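You operate a simulated robot arm through the tools that you are given. There is no shell and no other tool.

You are at the controls of a simulated robot arm. One attempt, no reset.

TASK
Put the green cap with blue band in the inside of the wash stand sink. Take the teal plug with blue band and leave it in the white tray with pale blue band. Take the green strainer with blue band and leave it in the purple bin with teal band. Take the carton marked spare lids on the top of the bench marked fittings and put it away on the shelf marked three. Open the drawer marked rings, fetch the narrow green sleeve with blue band and set it in the inside of the drawer marked rings, then shut the rings. Put the teal pack with blue band on top of the wide orange sleeve with blue band. Pull the drawer marked cards open. Do these in any order. Set down upright: carton marked spare lids, teal pack with blue band.

Only the result counts: the job must be done as asked and must still hold three seconds after the hand-in. Knocking over, shifting, dropping, spilling or breaking anything else fails it. Lids that push on must go on centred and level and be pressed home; caps that screw on are set level and turned clockwise until they are tight.

THE ROBOT
A 7-joint arm with a two-finger parallel gripper on a trunk, on a base that moves. Base frame: it is fixed to the floor where the robot stands at the start and does not move with it; the origin is under the middle of the robot, x ahead of it, y to its left, z up. Readings come in mm, degrees, newtons and seconds.
With the tool pointing down near the work surface it reaches from about 360 to 880 mm from the robot's upright axis, wherever it stands. Its first joint turns from -166.0 to 166.0 degrees. Places, roughly: carton marked spare lids [-6250, -4250, 750]; drawer marked cards [-2700, 500, 400]; drawer marked rings [-6500, -4600, 700]; green cap with blue band (5x5x4 cm) [-3800, -1300, 800]; green strainer with blue band (5x5x8 cm) [-6000, -4200, 800]; inside of the drawer marked rings [-6500, -4600, 700]; inside of the wash stand sink [-4300, -5400, 700]; narrow green sleeve with blue band (4x4x5 cm) [-6300, -4600, 800]; purple bin with teal band (15x18x8 cm) [-4600, -2200, 300]; shelf marked three [500, 1400, 1000]; teal pack with blue band (4x4x5 cm) [-6700, -4500, 800]; teal plug with blue band (4x4x5 cm) [-4100, -1000, 800]; white tray with pale blue band (17x13x4 cm) [-1100, -2400, 700]; wide orange sleeve with blue band (5x5x5 cm) [-6400, -4600, 800]. Payload 3.43 kg.
Tool frame: the origin (TCP) lies between the finger pads and is the grasp point; the fingertips stand 34 mm ahead of it; z points along the fingers, y is the line along which they close. Largest opening 128 mm; finger width 24, thickness 12; the body of the gripper, 48 by 130 mm, starts 96 mm behind the TCP.
Orientation is that of the tool frame in the base frame, as a unit quaternion [x, y, z, w]. With the fingers straight down and closing along the base's y, the tool's x points along the base's -x, its y along +y and its z along -z.

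THE INTERFACE
- The arm moves only by the tool move_arm. Its argument "increments" is a list of rows, each a list of 7 numbers: the shift along the tool's x, y, z in mm, then the turn, a rotation vector about the tool's x, y, z in degrees, then the opening, from 0 (shut) to 1 (fully open). In form: [[tx, ty, tz, wx, wy, wz, gripper], ...]. A call has 1 to 20 rows; each row is the pose to reach, as a shift and turn from the pose commanded when the call began, along the tool's axes at that moment. Rows are played at 5 a second. More than 50 mm and 8.6 degrees between two rows, or a gripper value outside its range, and nothing of the call is played. A pose out of reach is approached as far as the arm can. The call stops where the force on the tool passes 40 N (or 10 N more than at its start, if that is more) or the arm is blocked; 0.2 s more then pass. The fingers move at their own pace (about 153 mm/s each) and stop on an object; they squeeze with about 29 N. The grip force told is the motor's: it shows also when the fingers shut on nothing. Time passes only in rows, and 0.2 s behind the last, so rows that repeat a pose let the fingers close. The reply holds the time, the measured pose of the TCP, the force on the tool along the base axes, the opening and the grip force, in the units named above and with some noise, with the torque about the TCP (base axes, N m) and any sound that the robot's microphone picked up.
- Cameras (640 x 400 px; columns grow to the right, rows downward): "scene" is now at [179, 8.7, 1581.7]; the picture's right is [0.13, -0.99, 0.00], its down [-0.66, -0.09, -0.74] and it looks along [0.74, 0.10, -0.67] (base axes); focal length 273 px, centre (320, 200). "wrist" rides on the gripper at [76, -11, -160] in the tool frame; the picture's right is [0.15, 0.99, 0.00], its down [-0.88, 0.13, -0.46] and it looks along [-0.45, 0.07, 0.89] (tool axes); focal length 234 px, centre (320, 200). There is no depth. A picture from a camera that has moved, and an enlarged one, comes with that camera's place and axes in the base frame and with its lens. The place of the scene camera against the robot may be out by one fixed shift of up to 25 mm in any direction.
- grab_frame(camera): a new picture of that camera. It takes no simulated time.
- roll_base(legs): drives the robot by 1 to 6 legs, each [ahead, turn to the left] in mm and degrees, along the robot's own axes; the way and the turn of a leg run together, so that a leg with both is an arc; at most 1500 mm and 180 degrees a leg. The arm and the cameras ride along, it lands a little off, and it stops where it bumps. It gives what a move gives.
- turn_head(pan, tilt): turns the head with the scene camera to pan (to the left, within 132 degrees either way) and tilt (down, from -29 to 69), counted from straight ahead of the robot. It gives what a move gives.
- zoom(camera, box): a new picture of the part [left, top, right, bottom] of that camera's present view, enlarged. It takes no simulated time.
- sign_off(): hands the job in; it is judged then, once.

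Nothing tells you exact positions but the pictures and the camera data. Unless the task says otherwise, let go and move clear before handing in.

The tools are called after "Emit:" as name(argument=value, ...) on one line, values as JSON. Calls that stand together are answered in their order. move_arm: Moves the arm, as the interface text tells. Its arguments: {"type":"object","properties":{"increments":{"type":"array","items":{"type":"array","items":{"type":"number"}}}},"required":["increments"]} The other tools are called the same way: roll_base (legs) drives the base; turn_head (pan, tilt) turns the head that bears the scene camera; grab_frame (camera) takes a picture; zoom (camera, box) takes an enlarged picture of a part of a camera's view; sign_off () hands the job in.

At the start:

```text
time: 0.0
ee_pos: [601.6, 226.2, 1083.1]
ee_rot: [0.0, 1.0, 0.0, 0.0]
wrist_force: [-0.4, -0.6, 0.0]
torque: [0.04, 0.0, 0.0]
width: 128.0
gripper_force: 0.0
robot x, y, heading: [-0.5, -1.5, -0.0]
head pan, tilt (commanded): [7.4, 42.1]
```

scene: 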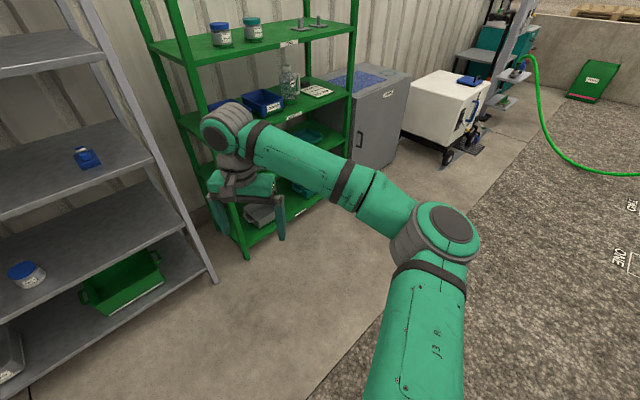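
wrist: 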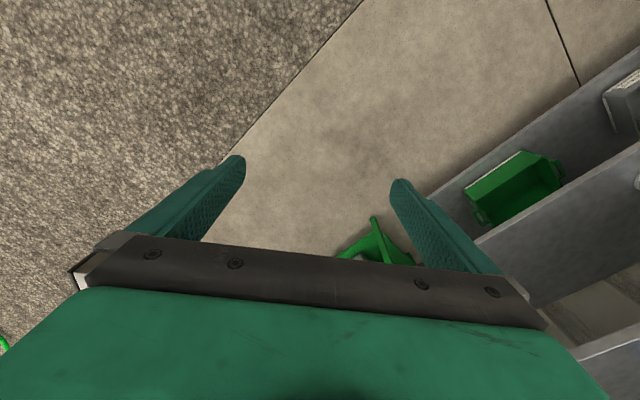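

I see shelves ahead-left of the robot (a grey rack and a green rack). I'll look around with the head first before driving anywhere.

Emit:
turn_head(pan=70, tilt=20)

Emit:
grab_frame(camera="scene")

Emit:
turn_head(pan=130, tilt=10)

Emit:
grab_frame(camera="scene")

Emit:
turn_head(pan=-130, tilt=10)

Emit:
grab_frame(camera="scene")

Emit:
turn_head(pan=-70, tilt=15)

Emit:
grab_frame(camera="scene")

Emit:
turn_head(pan=0, tilt=15)

Emit:
grab_frame(camera="scene")

```text
time: 1.3
ee_pos: [602.9, 226.7, 1082.5]
ee_rot: [0.0, 1.0, -0.001, 0.0]
wrist_force: [-0.2, -0.4, -0.3]
torque: [0.0, -0.02, 0.04]
width: 128.1
gripper_force: 0.1
robot x, y, heading: [3.6, -1.4, 0.1]
head pan, tilt (commanded): [70.0, 20.0]
```

```text
taken
camera scene: at [128.0, 85.4, 1616.1], right [0.94, -0.34, 0.0], down [-0.12, -0.32, -0.94], along [0.32, 0.88, -0.34], focal length 273 px, centre (320, 200)
```

scene: 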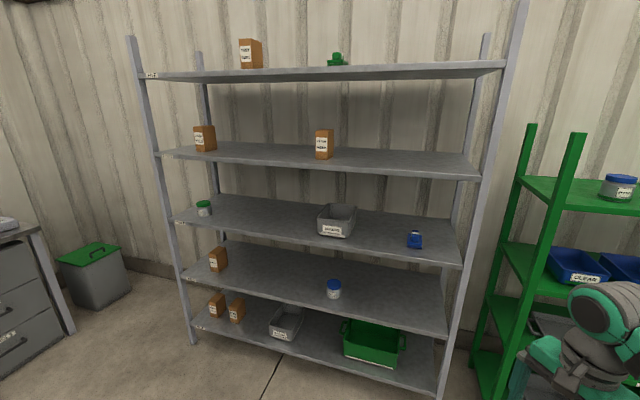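

```text
time: 2.6
ee_pos: [601.3, 226.6, 1084.1]
ee_rot: [0.0, 1.0, 0.0, -0.001]
wrist_force: [0.7, 0.1, -0.2]
torque: [0.04, 0.0, -0.01]
width: 127.8
gripper_force: 0.1
robot x, y, heading: [-0.0, 0.4, -0.0]
head pan, tilt (commanded): [130.0, 10.0]
```

```text
taken
camera scene: at [36.4, 69.2, 1632.4], right [0.77, 0.64, 0.0], down [0.11, -0.13, -0.98], along [-0.63, 0.75, -0.17], focal length 273 px, centre (320, 200)
```

scene: 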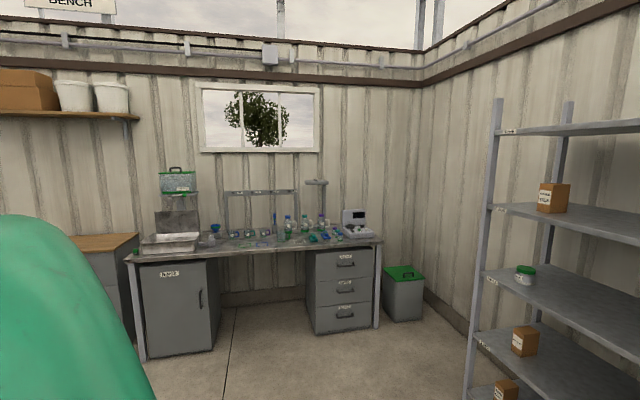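

```text
time: 6.3
ee_pos: [602.4, 225.8, 1083.4]
ee_rot: [0.0, 1.0, 0.0, 0.0]
wrist_force: [-0.6, 1.0, -0.2]
torque: [0.01, -0.02, -0.02]
width: 127.9
gripper_force: 0.0
robot x, y, heading: [0.5, 2.1, 0.2]
head pan, tilt (commanded): [-130.0, 10.0]
```

```text
taken
camera scene: at [36.4, -73.3, 1632.4], right [-0.77, 0.64, 0.0], down [0.11, 0.13, -0.98], along [-0.63, -0.75, -0.17], focal length 273 px, centre (320, 200)
```

scene: 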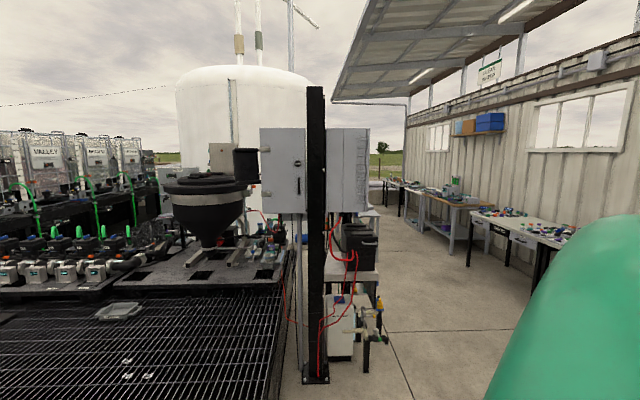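

```text
time: 7.6
ee_pos: [601.9, 225.6, 1084.0]
ee_rot: [0.0, 1.0, 0.0, 0.0]
wrist_force: [-1.1, 0.0, 0.0]
torque: [-0.01, 0.01, -0.01]
width: 128.1
gripper_force: 0.0
robot x, y, heading: [1.5, -1.5, -0.4]
head pan, tilt (commanded): [-70.0, 15.0]
```

```text
taken
camera scene: at [128.0, -89.9, 1624.3], right [-0.94, -0.34, 0.0], down [-0.09, 0.24, -0.97], along [0.33, -0.91, -0.26], focal length 273 px, centre (320, 200)
```

scene: 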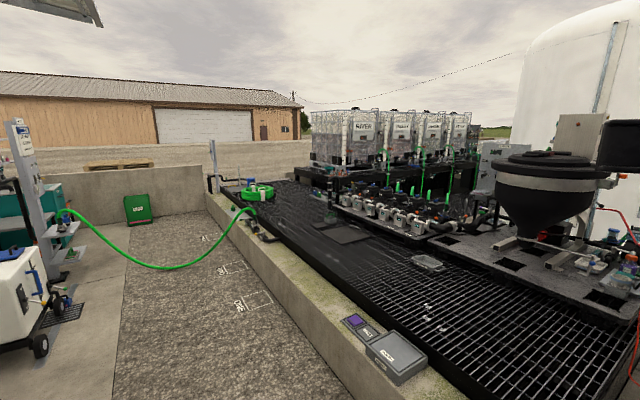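

```text
time: 9.0
ee_pos: [602.1, 225.9, 1083.5]
ee_rot: [0.0, 1.0, 0.0, 0.0]
wrist_force: [0.6, 0.1, -0.2]
torque: [-0.02, 0.02, -0.01]
width: 128.0
gripper_force: 0.0
robot x, y, heading: [2.1, -4.0, -0.1]
head pan, tilt (commanded): [0.0, 15.0]
```

```text
taken
camera scene: at [189.5, -2.2, 1624.3], right [0.0, -1.0, 0.0], down [-0.26, 0.0, -0.97], along [0.97, 0.0, -0.26], focal length 273 px, centre (320, 200)
```

scene: 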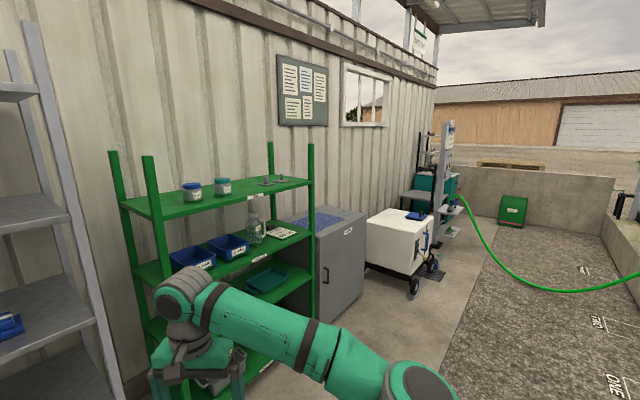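

Around me: a grey five-shelf rack on the left (shelf three is probably its middle shelf), a bench with drawers behind-left, and work tables along the wall behind-right. I'll zoom for labels before driving.

Emit:
turn_head(pan=80, tilt=20)

Emit:
zoom(camera="scene", box=[120, 20, 360, 340])

Emit:
turn_head(pan=132, tilt=15)

Emit:
zoom(camera="scene", box=[60, 120, 460, 370])

Emit:
turn_head(pan=-132, tilt=15)

Emit:
zoom(camera="scene", box=[360, 120, 600, 270])

Emit:
zoom(camera="scene", box=[160, 100, 480, 300])

```text
time: 10.5
ee_pos: [602.0, 226.9, 1083.0]
ee_rot: [0.0, 1.0, 0.0, -0.001]
wrist_force: [0.3, 0.2, 0.9]
torque: [0.0, 0.0, -0.05]
width: 127.9
gripper_force: 0.2
robot x, y, heading: [-0.3, 0.3, -0.0]
head pan, tilt (commanded): [80.0, 20.0]
```

```text
1.25 times, centred on (240, 180) of scene
camera zoom: at [112.4, 89.6, 1616.2], right [0.98, -0.17, 0.0], down [-0.06, -0.34, -0.94], along [0.16, 0.93, -0.34], focal length 342 px, centre (420, 225)
```

zoom: 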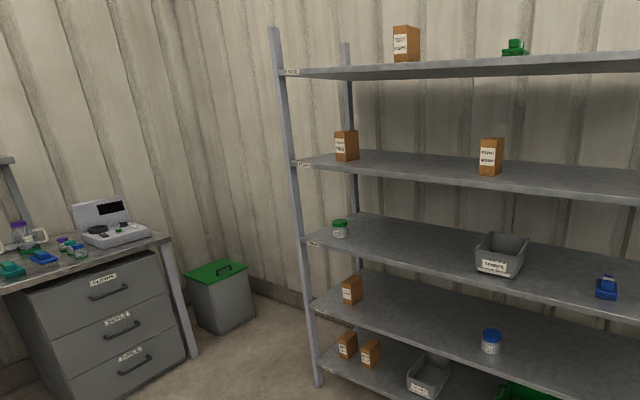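

```text
time: 11.7
ee_pos: [602.6, 226.3, 1084.3]
ee_rot: [0.0, 1.0, 0.0, 0.0]
wrist_force: [0.3, -0.5, 0.6]
torque: [0.03, -0.02, 0.03]
width: 128.1
gripper_force: 0.1
robot x, y, heading: [-2.1, 2.9, 0.1]
head pan, tilt (commanded): [131.8, 15.0]
```

```text
1.60 times, centred on (260, 245) of scene
camera zoom: at [33.9, 67.6, 1624.3], right [0.75, 0.67, 0.0], down [0.17, -0.19, -0.97], along [-0.64, 0.72, -0.26], focal length 438 px, centre (416, 128)
```

zoom: 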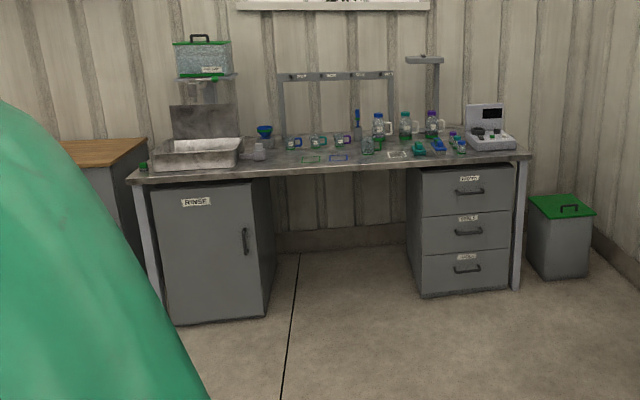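

```text
time: 15.4
ee_pos: [601.7, 226.0, 1082.8]
ee_rot: [0.0, 1.0, 0.0, 0.0]
wrist_force: [-0.5, 0.8, 0.4]
torque: [0.0, -0.03, 0.02]
width: 128.0
gripper_force: 0.1
robot x, y, heading: [1.3, -1.3, 0.0]
head pan, tilt (commanded): [-131.8, 15.0]
```

```text
2.67 times, centred on (480, 195) of scene
camera zoom: at [33.9, -71.8, 1624.3], right [-0.75, 0.67, 0.0], down [0.17, 0.19, -0.97], along [-0.64, -0.72, -0.26], focal length 729 px, centre (-107, 213)
```

zoom: 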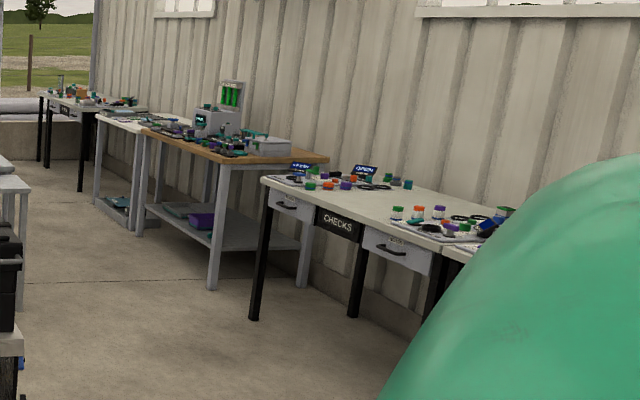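

```text
2.00 times, centred on (320, 200) of scene
camera zoom: at [33.9, -71.8, 1624.3], right [-0.75, 0.67, 0.0], down [0.17, 0.19, -0.97], along [-0.64, -0.72, -0.26], focal length 547 px, centre (320, 200)
```

zoom: 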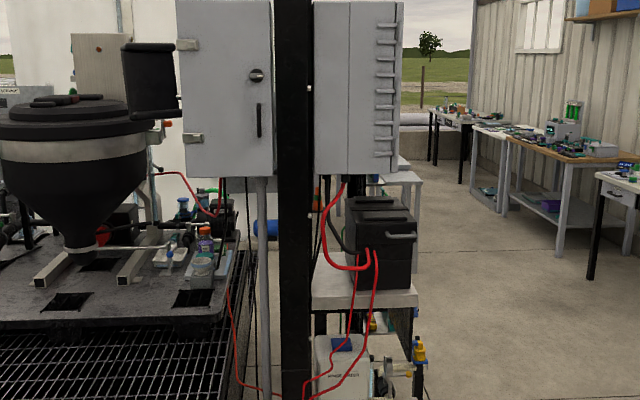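

The wall with all the benches runs roughly along direction (-0.61,-0.80), its bench fronts about 2.2 m from my start, with a post and equipment on the opposite side. I'll tuck the arm in, then drive down the corridor.

Emit:
move_arm(increments=[[30, -40, 0, 0, 0, 0, 0.5], [60, -80, 0, 0, 0, 0, 0.5], [90, -120, 0, 0, 0, 0, 0.5], [120, -160, -10, 0, 0, 0, 0.5], [140, -200, -20, 0, 0, 0, 0.5], [150, -226, -30, 0, 0, 0, 0.5]])

```text
refused: row 4 steps farther than a row can; nothing moved
```

Emit:
move_arm(increments=[[25, -38, 0, 0, 0, 0, 0.5], [50, -76, 0, 0, 0, 0, 0.5], [75, -114, -5, 0, 0, 0, 0.5], [100, -152, -10, 0, 0, 0, 0.5], [125, -190, -15, 0, 0, 0, 0.5], [150, -226, -20, 0, 0, 0, 0.5]])

Emit:
turn_head(pan=0, tilt=25)

Emit:
roll_base(legs=[[0, 90], [0, 90]])

Emit:
grab_frame(camera="scene")

```text
time: 16.8
ee_pos: [451.9, 0.8, 1105.1]
ee_rot: [0.0, 1.0, 0.0, 0.001]
wrist_force: [0.0, 1.1, -0.1]
torque: [-0.05, 0.05, -0.01]
width: 63.8
gripper_force: 0.0
robot x, y, heading: [1.9, -0.1, 0.1]
head pan, tilt (commanded): [-131.8, 15.0]
```

```text
time: 18.9
ee_pos: [451.4, 0.5, 1105.6]
ee_rot: [0.0, 1.0, 0.0, -0.001]
wrist_force: [-0.3, 0.5, -0.3]
torque: [0.0, 0.0, 0.0]
width: 64.2
gripper_force: 0.1
robot x, y, heading: [-2.5, 0.7, 0.1]
head pan, tilt (commanded): [0.0, 25.0]
```

```text
time: 27.9
ee_pos: [-451.5, 8.8, 1105.3]
ee_rot: [1.0, -0.01, 0.0, 0.0]
wrist_force: [0.2, 1.7, -0.1]
torque: [-0.01, 0.0, 0.02]
width: 64.0
gripper_force: 0.1
robot x, y, heading: [-1.8, -0.1, 178.9]
head pan, tilt (commanded): [0.0, 25.0]
```

```text
taken
camera scene: at [-206.0, 2.6, 1608.1], right [0.02, 1.0, 0.0], down [0.42, -0.01, -0.91], along [-0.91, 0.02, -0.42], focal length 273 px, centre (320, 200)
```

scene: 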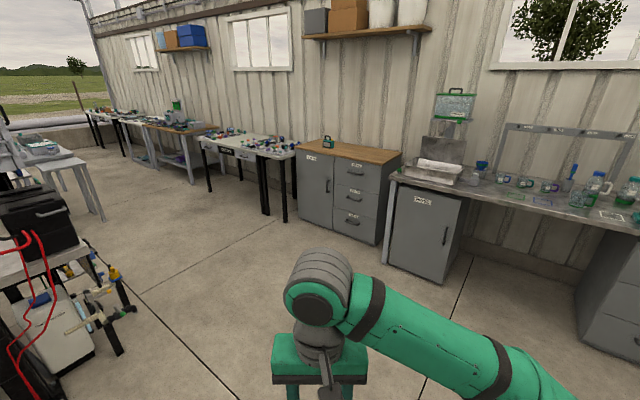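

The corridor is clearly visible: a cabinet with three drawers (cards likely), the CHECKS table, wooden bench, and farther tables. Zooming to read labels.

Emit:
zoom(camera="scene", box=[280, 120, 440, 260])

Emit:
zoom(camera="scene", box=[60, 90, 310, 230])

Emit:
zoom(camera="scene", box=[0, 110, 160, 310])

```text
2.86 times, centred on (360, 190) of scene
camera zoom: at [-206.0, 2.6, 1608.1], right [0.02, 1.0, 0.0], down [0.42, -0.01, -0.91], along [-0.91, 0.02, -0.42], focal length 781 px, centre (206, 229)
```

zoom: 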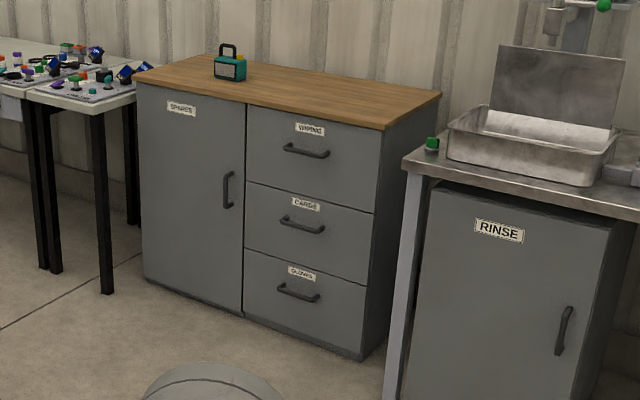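

```text
2.56 times, centred on (185, 160) of scene
camera zoom: at [-206.0, 2.6, 1608.1], right [0.02, 1.0, 0.0], down [0.42, -0.01, -0.91], along [-0.91, 0.02, -0.42], focal length 700 px, centre (666, 302)
```

zoom: 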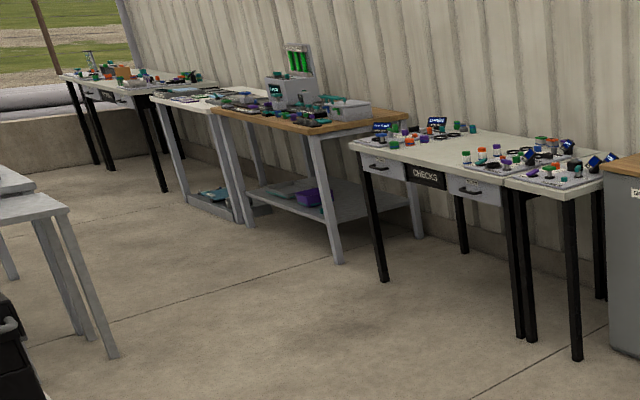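

```text
2.00 times, centred on (80, 210) of scene
camera zoom: at [-206.0, 2.6, 1608.1], right [0.02, 1.0, 0.0], down [0.42, -0.01, -0.91], along [-0.91, 0.02, -0.42], focal length 547 px, centre (800, 180)
```

zoom: 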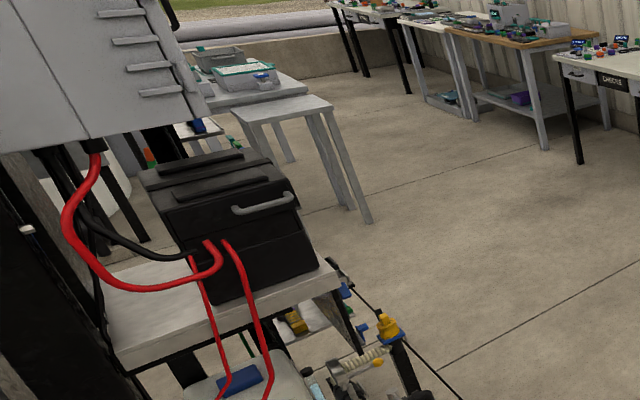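

CARDS is the middle drawer of the wooden-topped cabinet, handle near (-2700, 410, 460). I'll drive to stand in front of it and open it first.

Emit:
roll_base(legs=[[0, 2.4], [1400, 0], [700, 0], [0, -38.6]])

Emit:
turn_head(pan=0, tilt=45)

Emit:
grab_frame(camera="scene")

```text
time: 40.7
ee_pos: [-2455.2, 232.3, 1105.9]
ee_rot: [0.947, -0.321, 0.0, 0.001]
wrist_force: [0.3, -0.1, -0.7]
torque: [0.0, 0.01, 0.02]
width: 64.1
gripper_force: 0.0
robot x, y, heading: [-2095.2, -40.5, 142.4]
head pan, tilt (commanded): [0.0, 25.0]
```

```text
time: 41.6
ee_pos: [-2455.2, 231.0, 1105.8]
ee_rot: [0.947, -0.321, 0.0, -0.001]
wrist_force: [0.4, 0.2, -0.1]
torque: [0.01, 0.01, -0.01]
width: 63.9
gripper_force: 0.0
robot x, y, heading: [-2093.4, -43.2, 142.6]
head pan, tilt (commanded): [0.0, 45.0]
```

```text
taken
camera scene: at [-2251.7, 68.5, 1577.6], right [0.61, 0.79, 0.0], down [0.56, -0.43, -0.71], along [-0.56, 0.43, -0.71], focal length 273 px, centre (320, 200)
```

scene: 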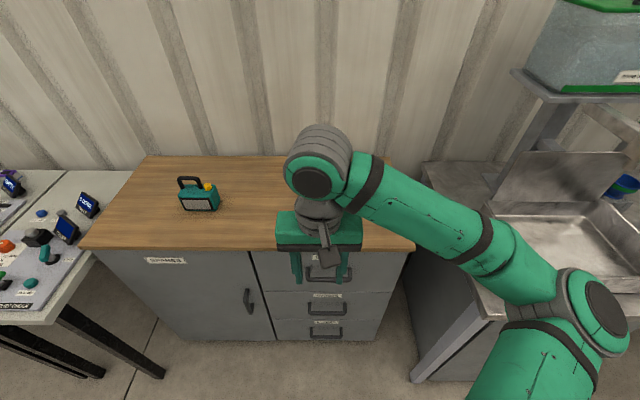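

CARDS drawers are dead ahead of me. I'll rotate the gripper to point forward with the fingers closing vertically, staying high above the counter.

Emit:
move_arm(increments=[[-10, 0, 0, -4.62, -4.62, 4.62, 0.7], [-20, 0, 0, -9.24, -9.24, 9.24, 0.7], [-30, 0, 0, -13.86, -13.86, 13.86, 0.7], [-40, 0, 0, -18.48, -18.48, 18.48, 0.7], [-50, 0, 0, -23.1, -23.1, 23.1, 0.7], [-60, 0, 0, -27.72, -27.72, 27.72, 0.7], [-70, 0, 0, -32.34, -32.34, 32.34, 0.7], [-80, 0, 0, -36.96, -36.96, 36.96, 0.7], [-90, 0, 0, -41.58, -41.58, 41.58, 0.7], [-100, 0, 0, -46.2, -46.2, 46.2, 0.7], [-110, 0, 0, -50.8, -50.8, 50.8, 0.7], [-120, 0, 0, -55.4, -55.4, 55.4, 0.7], [-130, 0, 0, -60.0, -60.0, 60.0, 0.7], [-140, 0, 0, -64.7, -64.7, 64.7, 0.7], [-150, 0, 0, -69.28, -69.28, 69.28, 0.7]])

Emit:
grab_frame(camera="scene")

Emit:
grab_frame(camera="wrist")

```text
time: 44.8
ee_pos: [-2574.0, 323.3, 1104.6]
ee_rot: [-0.313, 0.634, 0.634, -0.313]
wrist_force: [0.1, -0.5, 0.5]
torque: [0.02, 0.0, 0.02]
width: 89.9
gripper_force: 0.0
out of reach, approached as far as the arm can: row 8, 9, 10, 11, 12, 13, 14
robot x, y, heading: [-2094.0, -43.5, 142.4]
head pan, tilt (commanded): [0.0, 45.0]
```

```text
taken
camera scene: at [-2251.6, 68.5, 1577.5], right [0.61, 0.79, 0.0], down [0.56, -0.43, -0.71], along [-0.56, 0.43, -0.71], focal length 273 px, centre (320, 200)
```

scene: 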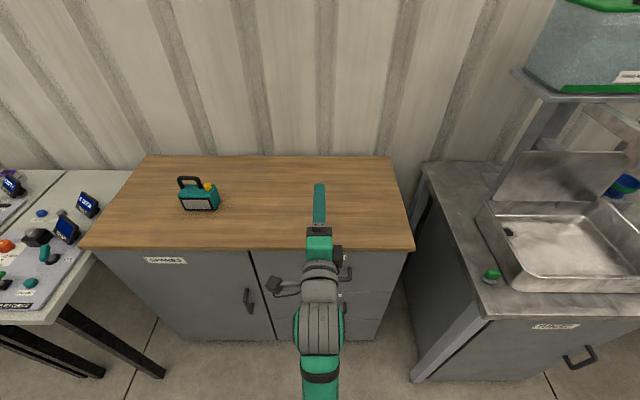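

```text
taken
camera wrist: at [-2493.0, 163.7, 1093.9], right [-0.09, -0.12, 0.99], down [0.9, 0.42, 0.13], along [-0.43, 0.9, 0.07], focal length 234 px, centre (320, 200)
```

wrist: 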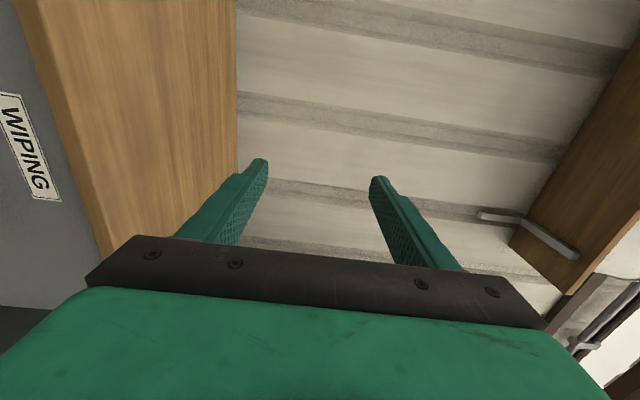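

The gripper now points forward with a vertical grip. I'll back off slightly and descend in front of the drawers, then look with the wrist camera.

Emit:
move_arm(increments=[[0, 0, -45, 0, 0, 0, 0.7], [0, 0, -90, 0, 0, 0, 0.7], [0, -45, -100, 0, 0, 0, 0.7], [0, -90, -100, 0, 0, 0, 0.7], [0, -135, -100, 0, 0, 0, 0.7], [0, -180, -100, 0, 0, 0, 0.7], [0, -225, -100, 0, 0, 0, 0.7], [0, -270, -100, 0, 0, 0, 0.7], [0, -315, -100, 0, 0, 0, 0.7], [0, -360, -100, 0, 0, 0, 0.7], [0, -405, -100, 0, 0, 0, 0.7], [0, -450, -100, 0, 0, 0, 0.7], [0, -495, -100, 0, 0, 0, 0.7]])

Emit:
grab_frame(camera="scene")

Emit:
grab_frame(camera="wrist")

```text
time: 47.6
ee_pos: [-2493.8, 262.3, 610.4]
ee_rot: [-0.312, 0.635, 0.634, -0.313]
wrist_force: [0.4, 0.0, -0.9]
torque: [0.02, -0.03, -0.01]
width: 89.6
gripper_force: 0.0
out of reach, approached as far as the arm can: row 1, 2, 3, 4
robot x, y, heading: [-2097.3, -44.6, 142.2]
head pan, tilt (commanded): [0.0, 45.0]
```

```text
taken
camera scene: at [-2251.6, 68.3, 1577.5], right [0.61, 0.79, 0.0], down [0.56, -0.43, -0.71], along [-0.56, 0.43, -0.71], focal length 273 px, centre (320, 200)
```

scene: 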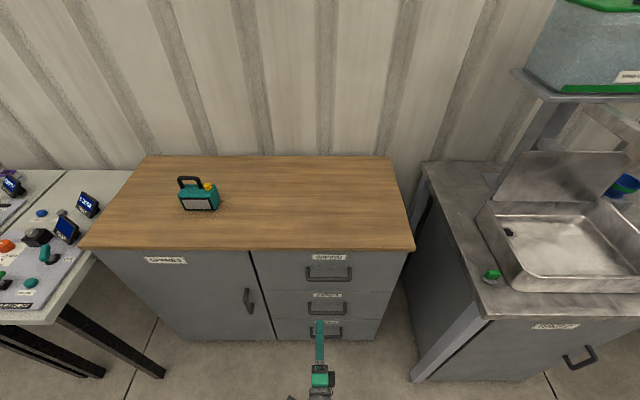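

```text
taken
camera wrist: at [-2412.8, 103.2, 598.3], right [-0.09, -0.12, 0.99], down [0.9, 0.42, 0.13], along [-0.43, 0.9, 0.07], focal length 234 px, centre (320, 200)
```

wrist: 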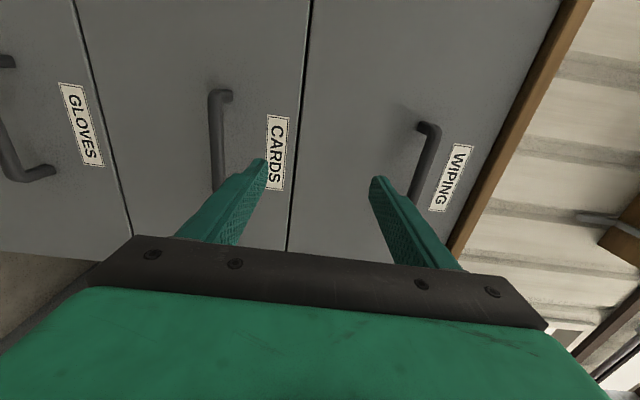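

CARDS handle estimated at about 675 mm ahead of my axis, z≈462, slightly right. I'll lower to that height and check with the wrist camera.

Emit:
move_arm(increments=[[-7, -45, 0, 0, 0, 0, 0.7], [-14, -90, 0, 0, 0, 0, 0.7], [-20, -130, 0, 0, 0, 0, 0.7], [-20, -148, 20, 0, 0, 0, 0.7], [-20, -148, 60, 0, 0, 0, 0.7]])

Emit:
grab_frame(camera="wrist")

Emit:
zoom(camera="scene", box=[240, 240, 400, 360])

```text
time: 48.8
ee_pos: [-2528.8, 314.1, 461.8]
ee_rot: [-0.312, 0.635, 0.633, -0.313]
wrist_force: [0.9, 0.0, 0.1]
torque: [0.05, 0.01, 0.01]
width: 89.5
gripper_force: 0.0
robot x, y, heading: [-2095.1, -40.6, 142.3]
head pan, tilt (commanded): [0.0, 45.0]
```

```text
taken
camera wrist: at [-2448.2, 154.9, 450.9], right [-0.09, -0.11, 0.99], down [0.9, 0.42, 0.13], along [-0.43, 0.9, 0.06], focal length 234 px, centre (320, 200)
```

wrist: 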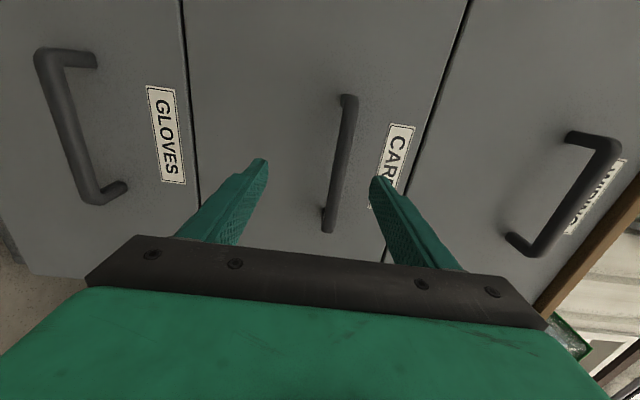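

```text
3.33 times, centred on (320, 300) of scene
camera zoom: at [-2251.5, 68.3, 1577.5], right [0.61, 0.79, 0.0], down [0.56, -0.43, -0.71], along [-0.56, 0.43, -0.71], focal length 912 px, centre (320, -133)
```

zoom: 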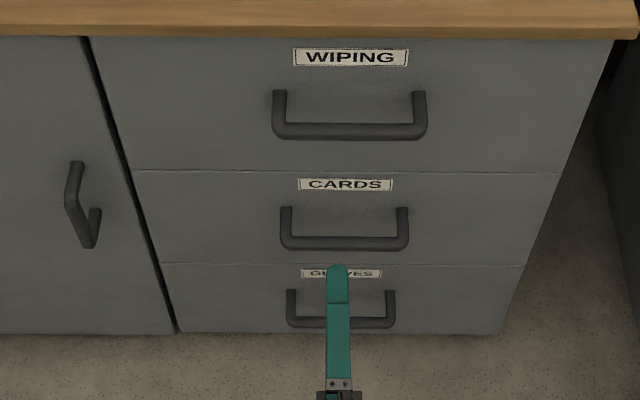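

The bar sits between the fingers but about 20 mm above the centre line. I'll raise 20 mm and advance a bit, then check.

Emit:
move_arm(increments=[[0, 20, 0, 0, 0, 0, 0.7], [0, 20, 25, 0, 0, 0, 0.7], [0, 20, 45, 0, 0, 0, 0.7]])

Emit:
grab_frame(camera="wrist")

Emit:
zoom(camera="scene", box=[240, 240, 400, 360])

```text
time: 49.6
ee_pos: [-2565.2, 340.3, 482.2]
ee_rot: [-0.313, 0.635, 0.634, -0.312]
wrist_force: [-0.6, -0.8, 0.0]
torque: [-0.04, -0.01, 0.03]
width: 89.9
gripper_force: 0.0
robot x, y, heading: [-2093.4, -40.2, 142.4]
head pan, tilt (commanded): [0.0, 45.0]
```

```text
taken
camera wrist: at [-2484.4, 181.9, 470.8], right [-0.09, -0.12, 0.99], down [0.9, 0.42, 0.13], along [-0.43, 0.9, 0.07], focal length 234 px, centre (320, 200)
```

wrist: 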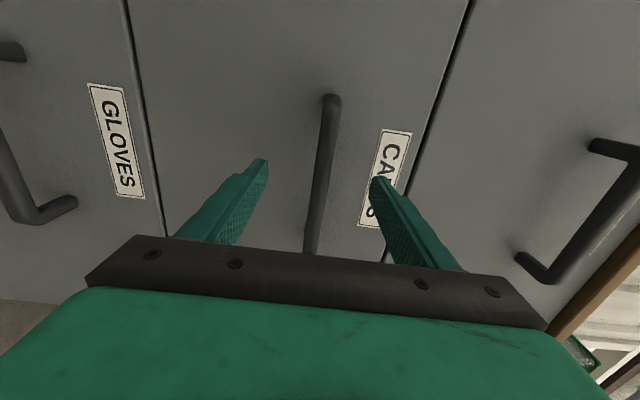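

```text
3.33 times, centred on (320, 300) of scene
camera zoom: at [-2251.6, 68.3, 1577.5], right [0.61, 0.79, 0.0], down [0.56, -0.43, -0.71], along [-0.56, 0.43, -0.71], focal length 912 px, centre (320, -133)
```

zoom: 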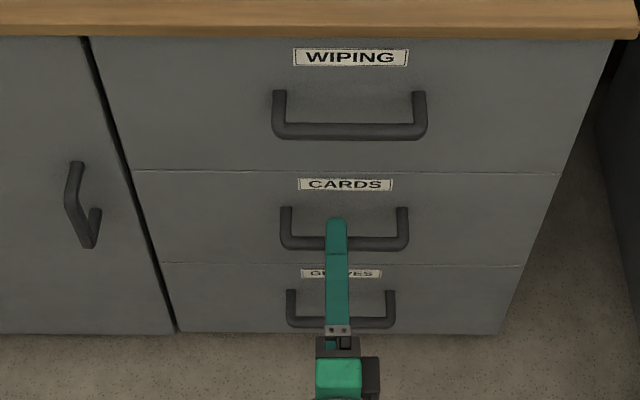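

The bar is well centred now. Advancing ~22 mm so the pads surround the bar, then closing.

Emit:
move_arm(increments=[[0, 0, 12, 0, 0, 0, 0.7], [0, 0, 24, 0, 0, 0, 0.7], [0, 0, 24, 0, 0, 0, 0.3], [0, 0, 24, 0, 0, 0, 0.0], [0, 0, 24, 0, 0, 0, 0.0], [0, 0, 24, 0, 0, 0, 0.0]])

Emit:
grab_frame(camera="wrist")

```text
time: 51.0
ee_pos: [-2584.0, 356.1, 483.7]
ee_rot: [-0.313, 0.634, 0.634, -0.313]
wrist_force: [-1.2, -1.1, 1.3]
torque: [-0.04, 0.0, 0.29]
width: 13.8
gripper_force: 45.1
robot x, y, heading: [-2096.9, -38.6, 142.4]
head pan, tilt (commanded): [0.0, 45.0]
```

```text
taken
camera wrist: at [-2503.9, 196.4, 471.2], right [-0.09, -0.12, 0.99], down [0.9, 0.42, 0.13], along [-0.43, 0.9, 0.07], focal length 234 px, centre (320, 200)
```

wrist: 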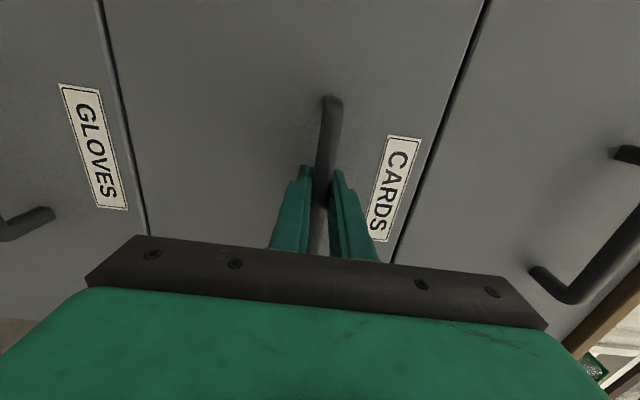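

The bar is gripped (13.8 mm). Pulling the drawer back.

Emit:
move_arm(increments=[[0, 0, -15, 0, 0, 0, 0], [0, 0, -30, 0, 0, 0, 0], [0, 0, -45, 0, 0, 0, 0], [0, 0, -60, 0, 0, 0, 0], [0, 0, -80, 0, 0, 0, 0], [0, 0, -100, 0, 0, 0, 0], [0, 0, -120, 0, 0, 0, 0], [0, 0, -140, 0, 0, 0, 0], [0, 0, -160, 0, 0, 0, 0], [0, 0, -180, 0, 0, 0, 0], [0, 0, -200, 0, 0, 0, 0]])

Emit:
grab_frame(camera="scene")

```text
time: 53.4
ee_pos: [-2428.5, 232.6, 482.1]
ee_rot: [-0.314, 0.632, 0.635, -0.313]
wrist_force: [-18.8, -22.5, 10.6]
torque: [-0.02, 0.06, 0.67]
width: 13.4
gripper_force: 45.0
robot x, y, heading: [-2095.6, -43.5, 142.5]
head pan, tilt (commanded): [0.0, 45.0]
```

```text
taken
camera scene: at [-2251.9, 67.8, 1577.5], right [0.61, 0.79, 0.0], down [0.56, -0.43, -0.71], along [-0.56, 0.43, -0.71], focal length 273 px, centre (320, 200)
```

scene: 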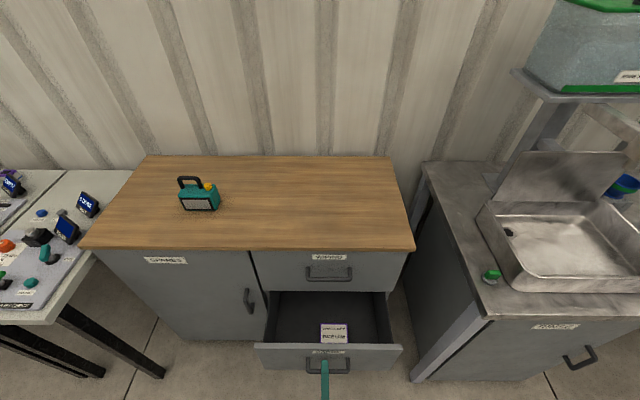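

The drawer is out about 200 mm; there's some lateral load so I'll shift slightly left to relieve and pull a bit more.

Emit:
move_arm(increments=[[3, 0, 0, 0, 0, 0, 0], [6, 0, 0, 0, 0, 0, 0], [6, 0, -20, 0, 0, 0, 0], [7, 0, -40, 0, 0, 0, 0], [7, 0, -60, 0, 0, 0, 0]])

Emit:
grab_frame(camera="scene")

```text
time: 54.6
ee_pos: [-2380.9, 193.2, 482.6]
ee_rot: [-0.311, 0.635, 0.635, -0.311]
wrist_force: [20.2, 27.2, 16.3]
torque: [0.05, -0.02, -0.23]
width: 13.4
gripper_force: 45.4
robot x, y, heading: [-2096.9, -43.1, 142.7]
head pan, tilt (commanded): [0.0, 45.0]
```

```text
taken
camera scene: at [-2251.2, 68.6, 1577.5], right [0.61, 0.79, 0.0], down [0.56, -0.43, -0.71], along [-0.56, 0.43, -0.71], focal length 273 px, centre (320, 200)
```

scene: 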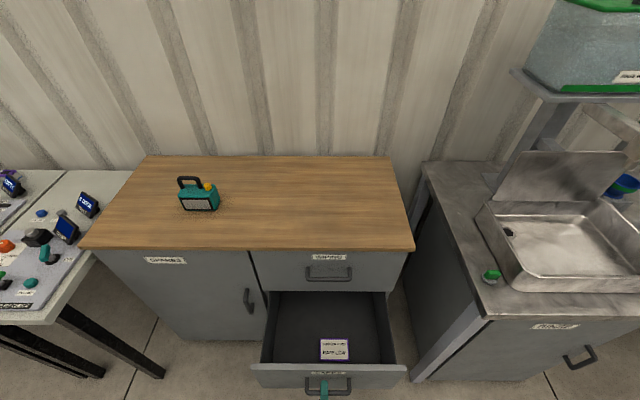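

Opened about 260 mm. I'll balance the lateral load and back the base up a little to pull it further toward its stop.

Emit:
move_arm(increments=[[-3, 0, 0, 0, 0, 0, 0], [-3, -1, 0, 0, 0, 0, 0]])

Emit:
roll_base(legs=[[-60, 0]])

Emit:
grab_frame(camera="scene")

```text
time: 55.2
ee_pos: [-2382.3, 193.1, 483.9]
ee_rot: [-0.313, 0.633, 0.634, -0.314]
wrist_force: [8.6, 11.7, 27.5]
torque: [-0.01, 0.04, 0.65]
width: 13.5
gripper_force: 44.8
robot x, y, heading: [-2094.8, -44.4, 142.5]
head pan, tilt (commanded): [0.0, 45.0]
```

```text
time: 56.1
ee_pos: [-2333.8, 156.4, 483.7]
ee_rot: [-0.312, 0.632, 0.635, -0.315]
wrist_force: [-6.8, -10.0, 34.9]
torque: [0.03, 0.03, -0.16]
width: 13.6
gripper_force: 44.8
robot x, y, heading: [-2045.4, -80.0, 142.2]
head pan, tilt (commanded): [0.0, 45.0]
```

```text
taken
camera scene: at [-2202.9, 31.0, 1577.6], right [0.61, 0.79, 0.0], down [0.56, -0.43, -0.71], along [-0.56, 0.43, -0.71], focal length 273 px, centre (320, 200)
```

scene: 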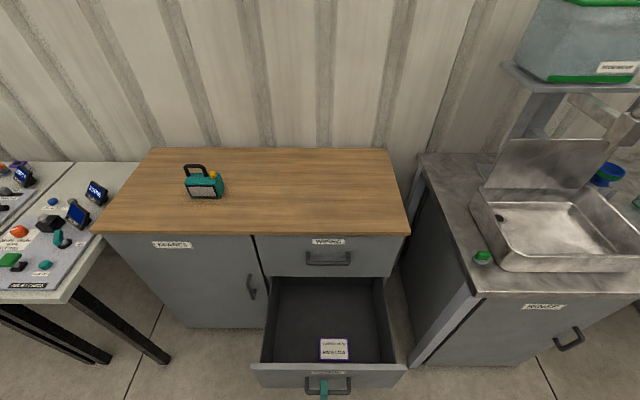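

The drawer is now open about 320 mm, which is plenty. Releasing and backing off.

Emit:
move_arm(increments=[[0, 1, 0, 0, 0, 0, 0], [0, 2, 0, 0, 0, 0, 0], [0, 2, 0, 0, 0, 0, 0.2], [0, 2, 0, 0, 0, 0, 0.4], [0, 2, 0, 0, 0, 0, 0.4]])

Emit:
roll_base(legs=[[-200, 0]])

Emit:
grab_frame(camera="scene")

```text
time: 57.3
ee_pos: [-2333.0, 156.2, 484.9]
ee_rot: [-0.313, 0.632, 0.635, -0.314]
wrist_force: [-0.4, -0.3, 0.2]
torque: [-0.04, 0.01, 0.04]
width: 51.2
gripper_force: 0.2
robot x, y, heading: [-2046.8, -77.1, 142.1]
head pan, tilt (commanded): [0.0, 45.0]
```

```text
time: 58.9
ee_pos: [-2174.3, 34.8, 484.7]
ee_rot: [-0.314, 0.632, 0.634, -0.315]
wrist_force: [0.3, 0.5, 0.3]
torque: [0.01, 0.01, 0.0]
width: 51.4
gripper_force: 0.0
robot x, y, heading: [-1885.0, -204.6, 142.7]
head pan, tilt (commanded): [0.0, 45.0]
```

```text
taken
camera scene: at [-2044.1, -90.6, 1577.5], right [0.61, 0.79, 0.0], down [0.56, -0.43, -0.71], along [-0.56, 0.43, -0.71], focal length 273 px, centre (320, 200)
```

scene: 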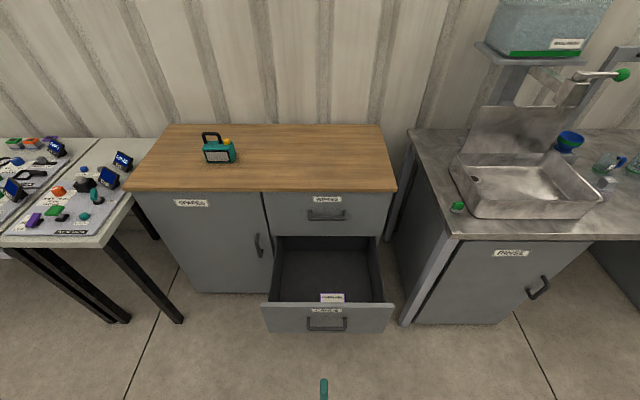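

Drawer stays open. Now I raise the arm and turn the tool back to pointing down.

Emit:
move_arm(increments=[[0, 45, 20, 0, 0, 0, 0.4], [0, 90, 40, 0, 0, 0, 0.4], [0, 135, 60, 0, 0, 0, 0.4], [0, 180, 80, 0, 0, 0, 0.4], [0, 225, 100, 0, 0, 0, 0.4], [0, 250, 100, 4.62, 4.62, -4.62, 0.5], [0, 275, 100, 9.24, 9.24, -9.24, 0.5], [0, 300, 100, 13.86, 13.86, -13.86, 0.5], [0, 325, 100, 18.48, 18.48, -18.48, 0.5], [0, 350, 100, 23.1, 23.1, -23.1, 0.5], [0, 375, 100, 27.72, 27.72, -27.72, 0.5], [0, 400, 100, 32.34, 32.34, -32.34, 0.5], [0, 425, 100, 36.96, 36.96, -36.96, 0.5], [0, 450, 100, 41.58, 41.58, -41.58, 0.5], [0, 475, 100, 46.2, 46.2, -46.2, 0.5], [0, 500, 100, 50.8, 50.8, -50.8, 0.5], [0, 525, 100, 55.4, 55.4, -55.4, 0.5], [0, 550, 100, 60.0, 60.0, -60.0, 0.5], [0, 575, 100, 64.7, 64.7, -64.7, 0.5], [0, 600, 100, 69.28, 69.28, -69.28, 0.5]])

Emit:
grab_frame(camera="scene")

```text
time: 63.1
ee_pos: [-2257.6, 98.6, 919.6]
ee_rot: [0.772, -0.525, -0.319, 0.16]
wrist_force: [-0.1, 0.0, -0.3]
torque: [0.02, -0.02, -0.01]
width: 64.0
gripper_force: 0.1
out of reach, approached as far as the arm can: row 13, 14, 15, 16, 17, 18, 19, 20
robot x, y, heading: [-1889.0, -199.4, 142.5]
head pan, tilt (commanded): [0.0, 45.0]
```

```text
taken
camera scene: at [-2044.2, -90.6, 1577.5], right [0.61, 0.79, 0.0], down [0.56, -0.43, -0.71], along [-0.56, 0.43, -0.71], focal length 273 px, centre (320, 200)
```

scene: 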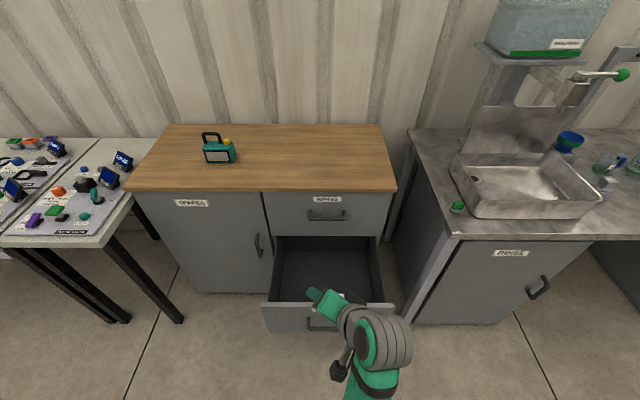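

The arm stopped short of the vertical-down pose (likely a joint limit). Let me check how it responds to a hold command.

Emit:
move_arm(increments=[[0, 0, 0, 0, 0, 0, 0.5], [0, 0, 0, 0, 0, 0, 0.5]])

```text
time: 63.7
ee_pos: [-2257.4, 96.7, 919.8]
ee_rot: [0.772, -0.526, -0.318, 0.159]
wrist_force: [0.0, -0.3, -0.3]
torque: [0.01, 0.03, 0.01]
width: 64.1
gripper_force: 0.0
robot x, y, heading: [-1887.5, -203.5, 142.4]
head pan, tilt (commanded): [0.0, 45.0]
```

The commanded pose equals the reached pose, so I'll take a different rotation route: first roll the tool so its closing line is level with a 45° forward pitch.

Emit:
move_arm(increments=[[0, 0, 0, 2.73, -2.2, -6.42, 0.5], [0, 0, 0, 5.47, -4.4, -12.83, 0.5], [0, 0, 0, 8.2, -6.6, -19.25, 0.5], [0, 0, 0, 10.93, -8.8, -25.67, 0.5], [0, 0, 0, 13.67, -11.0, -32.1, 0.5], [0, 0, 0, 16.4, -13.2, -38.5, 0.5]])

```text
time: 65.1
ee_pos: [-2282.4, 117.6, 896.9]
ee_rot: [0.875, -0.297, -0.361, -0.125]
wrist_force: [-0.3, 0.7, 0.0]
torque: [0.0, -0.01, -0.01]
width: 63.8
gripper_force: 0.0
out of reach, approached as far as the arm can: row 1, 2, 3, 4, 5, 6
robot x, y, heading: [-1891.2, -200.2, 142.7]
head pan, tilt (commanded): [0.0, 45.0]
```

That worked once the position slid outward — the arm was too close in. I'll move forward 60 mm and then pitch down to vertical.

Emit:
move_arm(increments=[[-21, 0, 21, 0, 0, 0, 0.5], [-42, 0, 42, 0, 0, 0, 0.5], [-42, 0, 42, 0, 7.5, 0, 0.5], [-42, 0, 42, 0, 15, 0, 0.5], [-42, 0, 42, 0, 22.5, 0, 0.5], [-42, 0, 42, 0, 30, 0, 0.5], [-42, 0, 42, 0, 37.5, 0, 0.5], [-42, 0, 42, 0, 45, 0, 0.5]])

Emit:
grab_frame(camera="scene")

```text
time: 66.9
ee_pos: [-2328.0, 153.9, 898.9]
ee_rot: [0.915, -0.311, -0.244, -0.082]
wrist_force: [-0.1, 0.9, -0.1]
torque: [-0.02, -0.02, 0.02]
width: 63.9
gripper_force: 0.0
out of reach, approached as far as the arm can: row 5, 6, 7, 8
robot x, y, heading: [-1885.9, -201.5, 142.5]
head pan, tilt (commanded): [0.0, 45.0]
```

```text
taken
camera scene: at [-2044.2, -90.6, 1577.5], right [0.61, 0.79, 0.0], down [0.56, -0.43, -0.71], along [-0.56, 0.43, -0.71], focal length 273 px, centre (320, 200)
```

scene: 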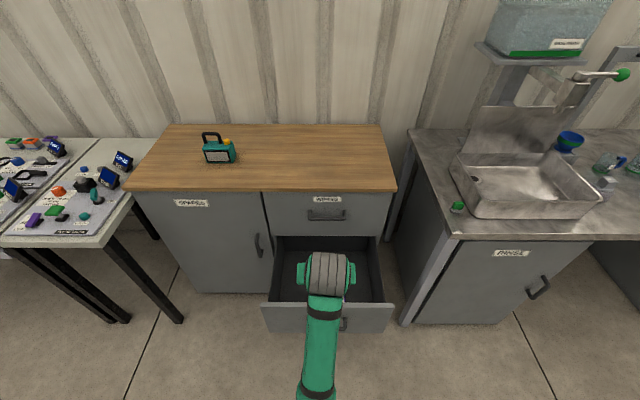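

Still limited at 30° from vertical. I'll extend further out and retry the last 30°.

Emit:
move_arm(increments=[[-26, 0, 30, 0, 0, 0, 0.5], [-52, 0, 60, 0, 0, 0, 0.5], [-78, 0, 90, 0, 0, 0, 0.5], [-105, 0, 118, 0, 0, 0, 0.5], [-105, 0, 118, 0, 7.5, 0, 0.5], [-105, 0, 118, 0, 15, 0, 0.5], [-105, 0, 118, 0, 22.5, 0, 0.5], [-105, 0, 118, 0, 30, 0, 0.5]])

Emit:
grab_frame(camera="scene")

```text
time: 68.7
ee_pos: [-2448.8, 252.5, 853.7]
ee_rot: [0.943, -0.323, -0.08, -0.032]
wrist_force: [0.4, -0.1, 0.8]
torque: [-0.01, -0.03, 0.0]
width: 64.0
gripper_force: 0.0
out of reach, approached as far as the arm can: row 7, 8
robot x, y, heading: [-1887.8, -202.9, 142.8]
head pan, tilt (commanded): [0.0, 45.0]
```

```text
taken
camera scene: at [-2044.2, -90.6, 1577.5], right [0.61, 0.79, 0.0], down [0.56, -0.43, -0.71], along [-0.56, 0.43, -0.71], focal length 273 px, centre (320, 200)
```

scene: 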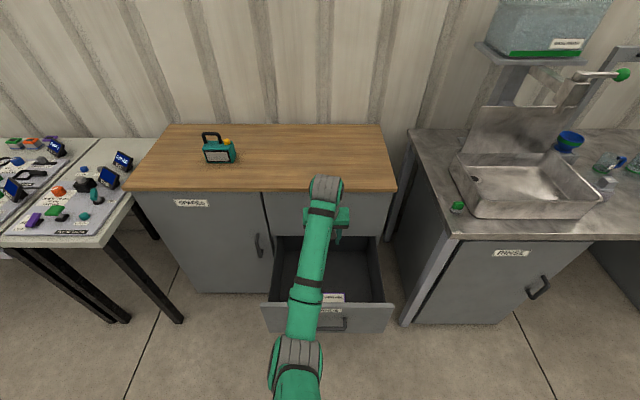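

Nearly vertical now. A bit further out and lower to complete the tilt.

Emit:
move_arm(increments=[[-40, 0, 10, 0, 0, 0, 0.5], [-70, 0, 30, 0, 0, 0, 0.5], [-70, 0, 40, 0, 5, 0, 0.5], [-70, 0, 40, 0, 9.8, 0, 0.5]])

```text
time: 69.7
ee_pos: [-2507.6, 299.5, 826.3]
ee_rot: [0.946, -0.325, 0.0, -0.004]
wrist_force: [-0.1, 0.3, -0.5]
torque: [0.02, -0.02, -0.02]
width: 64.0
gripper_force: 0.0
robot x, y, heading: [-1889.4, -202.4, 142.4]
head pan, tilt (commanded): [0.0, 45.0]
```

Tool is now straight down. Retracting toward the robot to a compact carry pose.

Emit:
move_arm(increments=[[40, 0, -10, 0, 0, 0, 0.5], [80, 0, -20, 0, 0, 0, 0.5], [120, 0, -20, 0, 0, 0, 0.5], [160, 0, -20, 0, 0, 0, 0.5], [200, 0, -20, 0, 0, 0, 0.5], [240, 0, -20, 0, 0, 0, 0.5], [280, 0, -20, 0, 0, 0, 0.5], [320, 0, -20, 0, 0, 0, 0.5]])

Emit:
grab_frame(camera="scene")

```text
time: 71.5
ee_pos: [-2255.6, 103.4, 848.4]
ee_rot: [0.946, -0.324, 0.001, -0.004]
wrist_force: [-0.2, -0.5, -0.2]
torque: [0.03, 0.02, -0.02]
width: 64.0
gripper_force: 0.0
robot x, y, heading: [-1884.1, -202.3, 142.4]
head pan, tilt (commanded): [0.0, 45.0]
```

```text
taken
camera scene: at [-2044.2, -90.8, 1577.5], right [0.61, 0.79, 0.0], down [0.56, -0.43, -0.71], along [-0.56, 0.43, -0.71], focal length 273 px, centre (320, 200)
```

scene: 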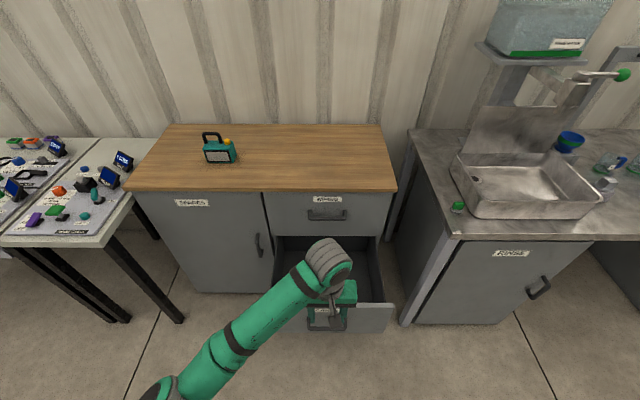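

Good compact pose. I'll raise the hand a bit and drive along the corridor to the CHECKS table, facing it.

Emit:
move_arm(increments=[[0, 0, -40, 0, 0, 0, 0.5], [0, 0, -80, 0, 0, 0, 0.5], [0, 0, -120, 0, 0, 0, 0.5], [0, 0, -160, 0, 0, 0, 0.5]])

Emit:
roll_base(legs=[[0, 90.2], [1000, 0], [950, 0], [0, -90]])

Emit:
turn_head(pan=0, tilt=35)

Emit:
grab_frame(camera="scene")

```text
time: 72.5
ee_pos: [-2255.0, 100.6, 1007.0]
ee_rot: [0.946, -0.325, 0.0, -0.003]
wrist_force: [-0.5, 0.0, -0.7]
torque: [0.02, 0.01, 0.02]
width: 63.7
gripper_force: 0.0
robot x, y, heading: [-1887.8, -201.8, 142.7]
head pan, tilt (commanded): [0.0, 45.0]
```

```text
time: 91.0
ee_pos: [-3438.5, -1451.4, 1005.8]
ee_rot: [0.945, -0.326, 0.0, -0.003]
wrist_force: [0.7, -0.3, 0.6]
torque: [0.0, 0.0, -0.01]
width: 64.3
gripper_force: 0.0
robot x, y, heading: [-3070.8, -1758.5, 142.0]
head pan, tilt (commanded): [0.0, 45.0]
```

```text
time: 91.7
ee_pos: [-3438.7, -1451.6, 1006.9]
ee_rot: [0.945, -0.327, 0.002, -0.003]
wrist_force: [-0.2, 0.9, 0.5]
torque: [0.04, 0.0, 0.01]
width: 64.0
gripper_force: 0.0
robot x, y, heading: [-3073.6, -1758.0, 142.2]
head pan, tilt (commanded): [0.0, 35.0]
```

```text
taken
camera scene: at [-3233.0, -1640.8, 1592.3], right [0.61, 0.79, 0.0], down [0.45, -0.35, -0.82], along [-0.65, 0.5, -0.57], focal length 273 px, centre (320, 200)
```

scene: 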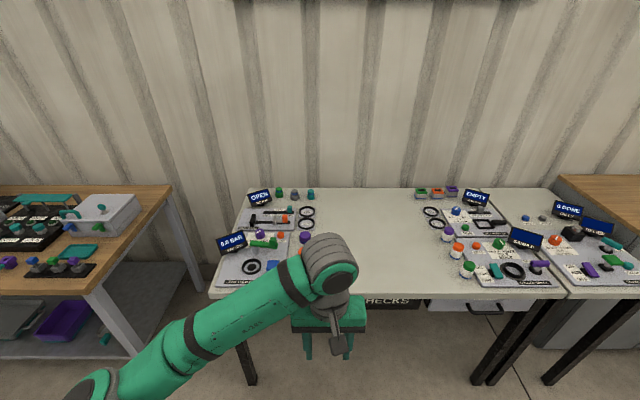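

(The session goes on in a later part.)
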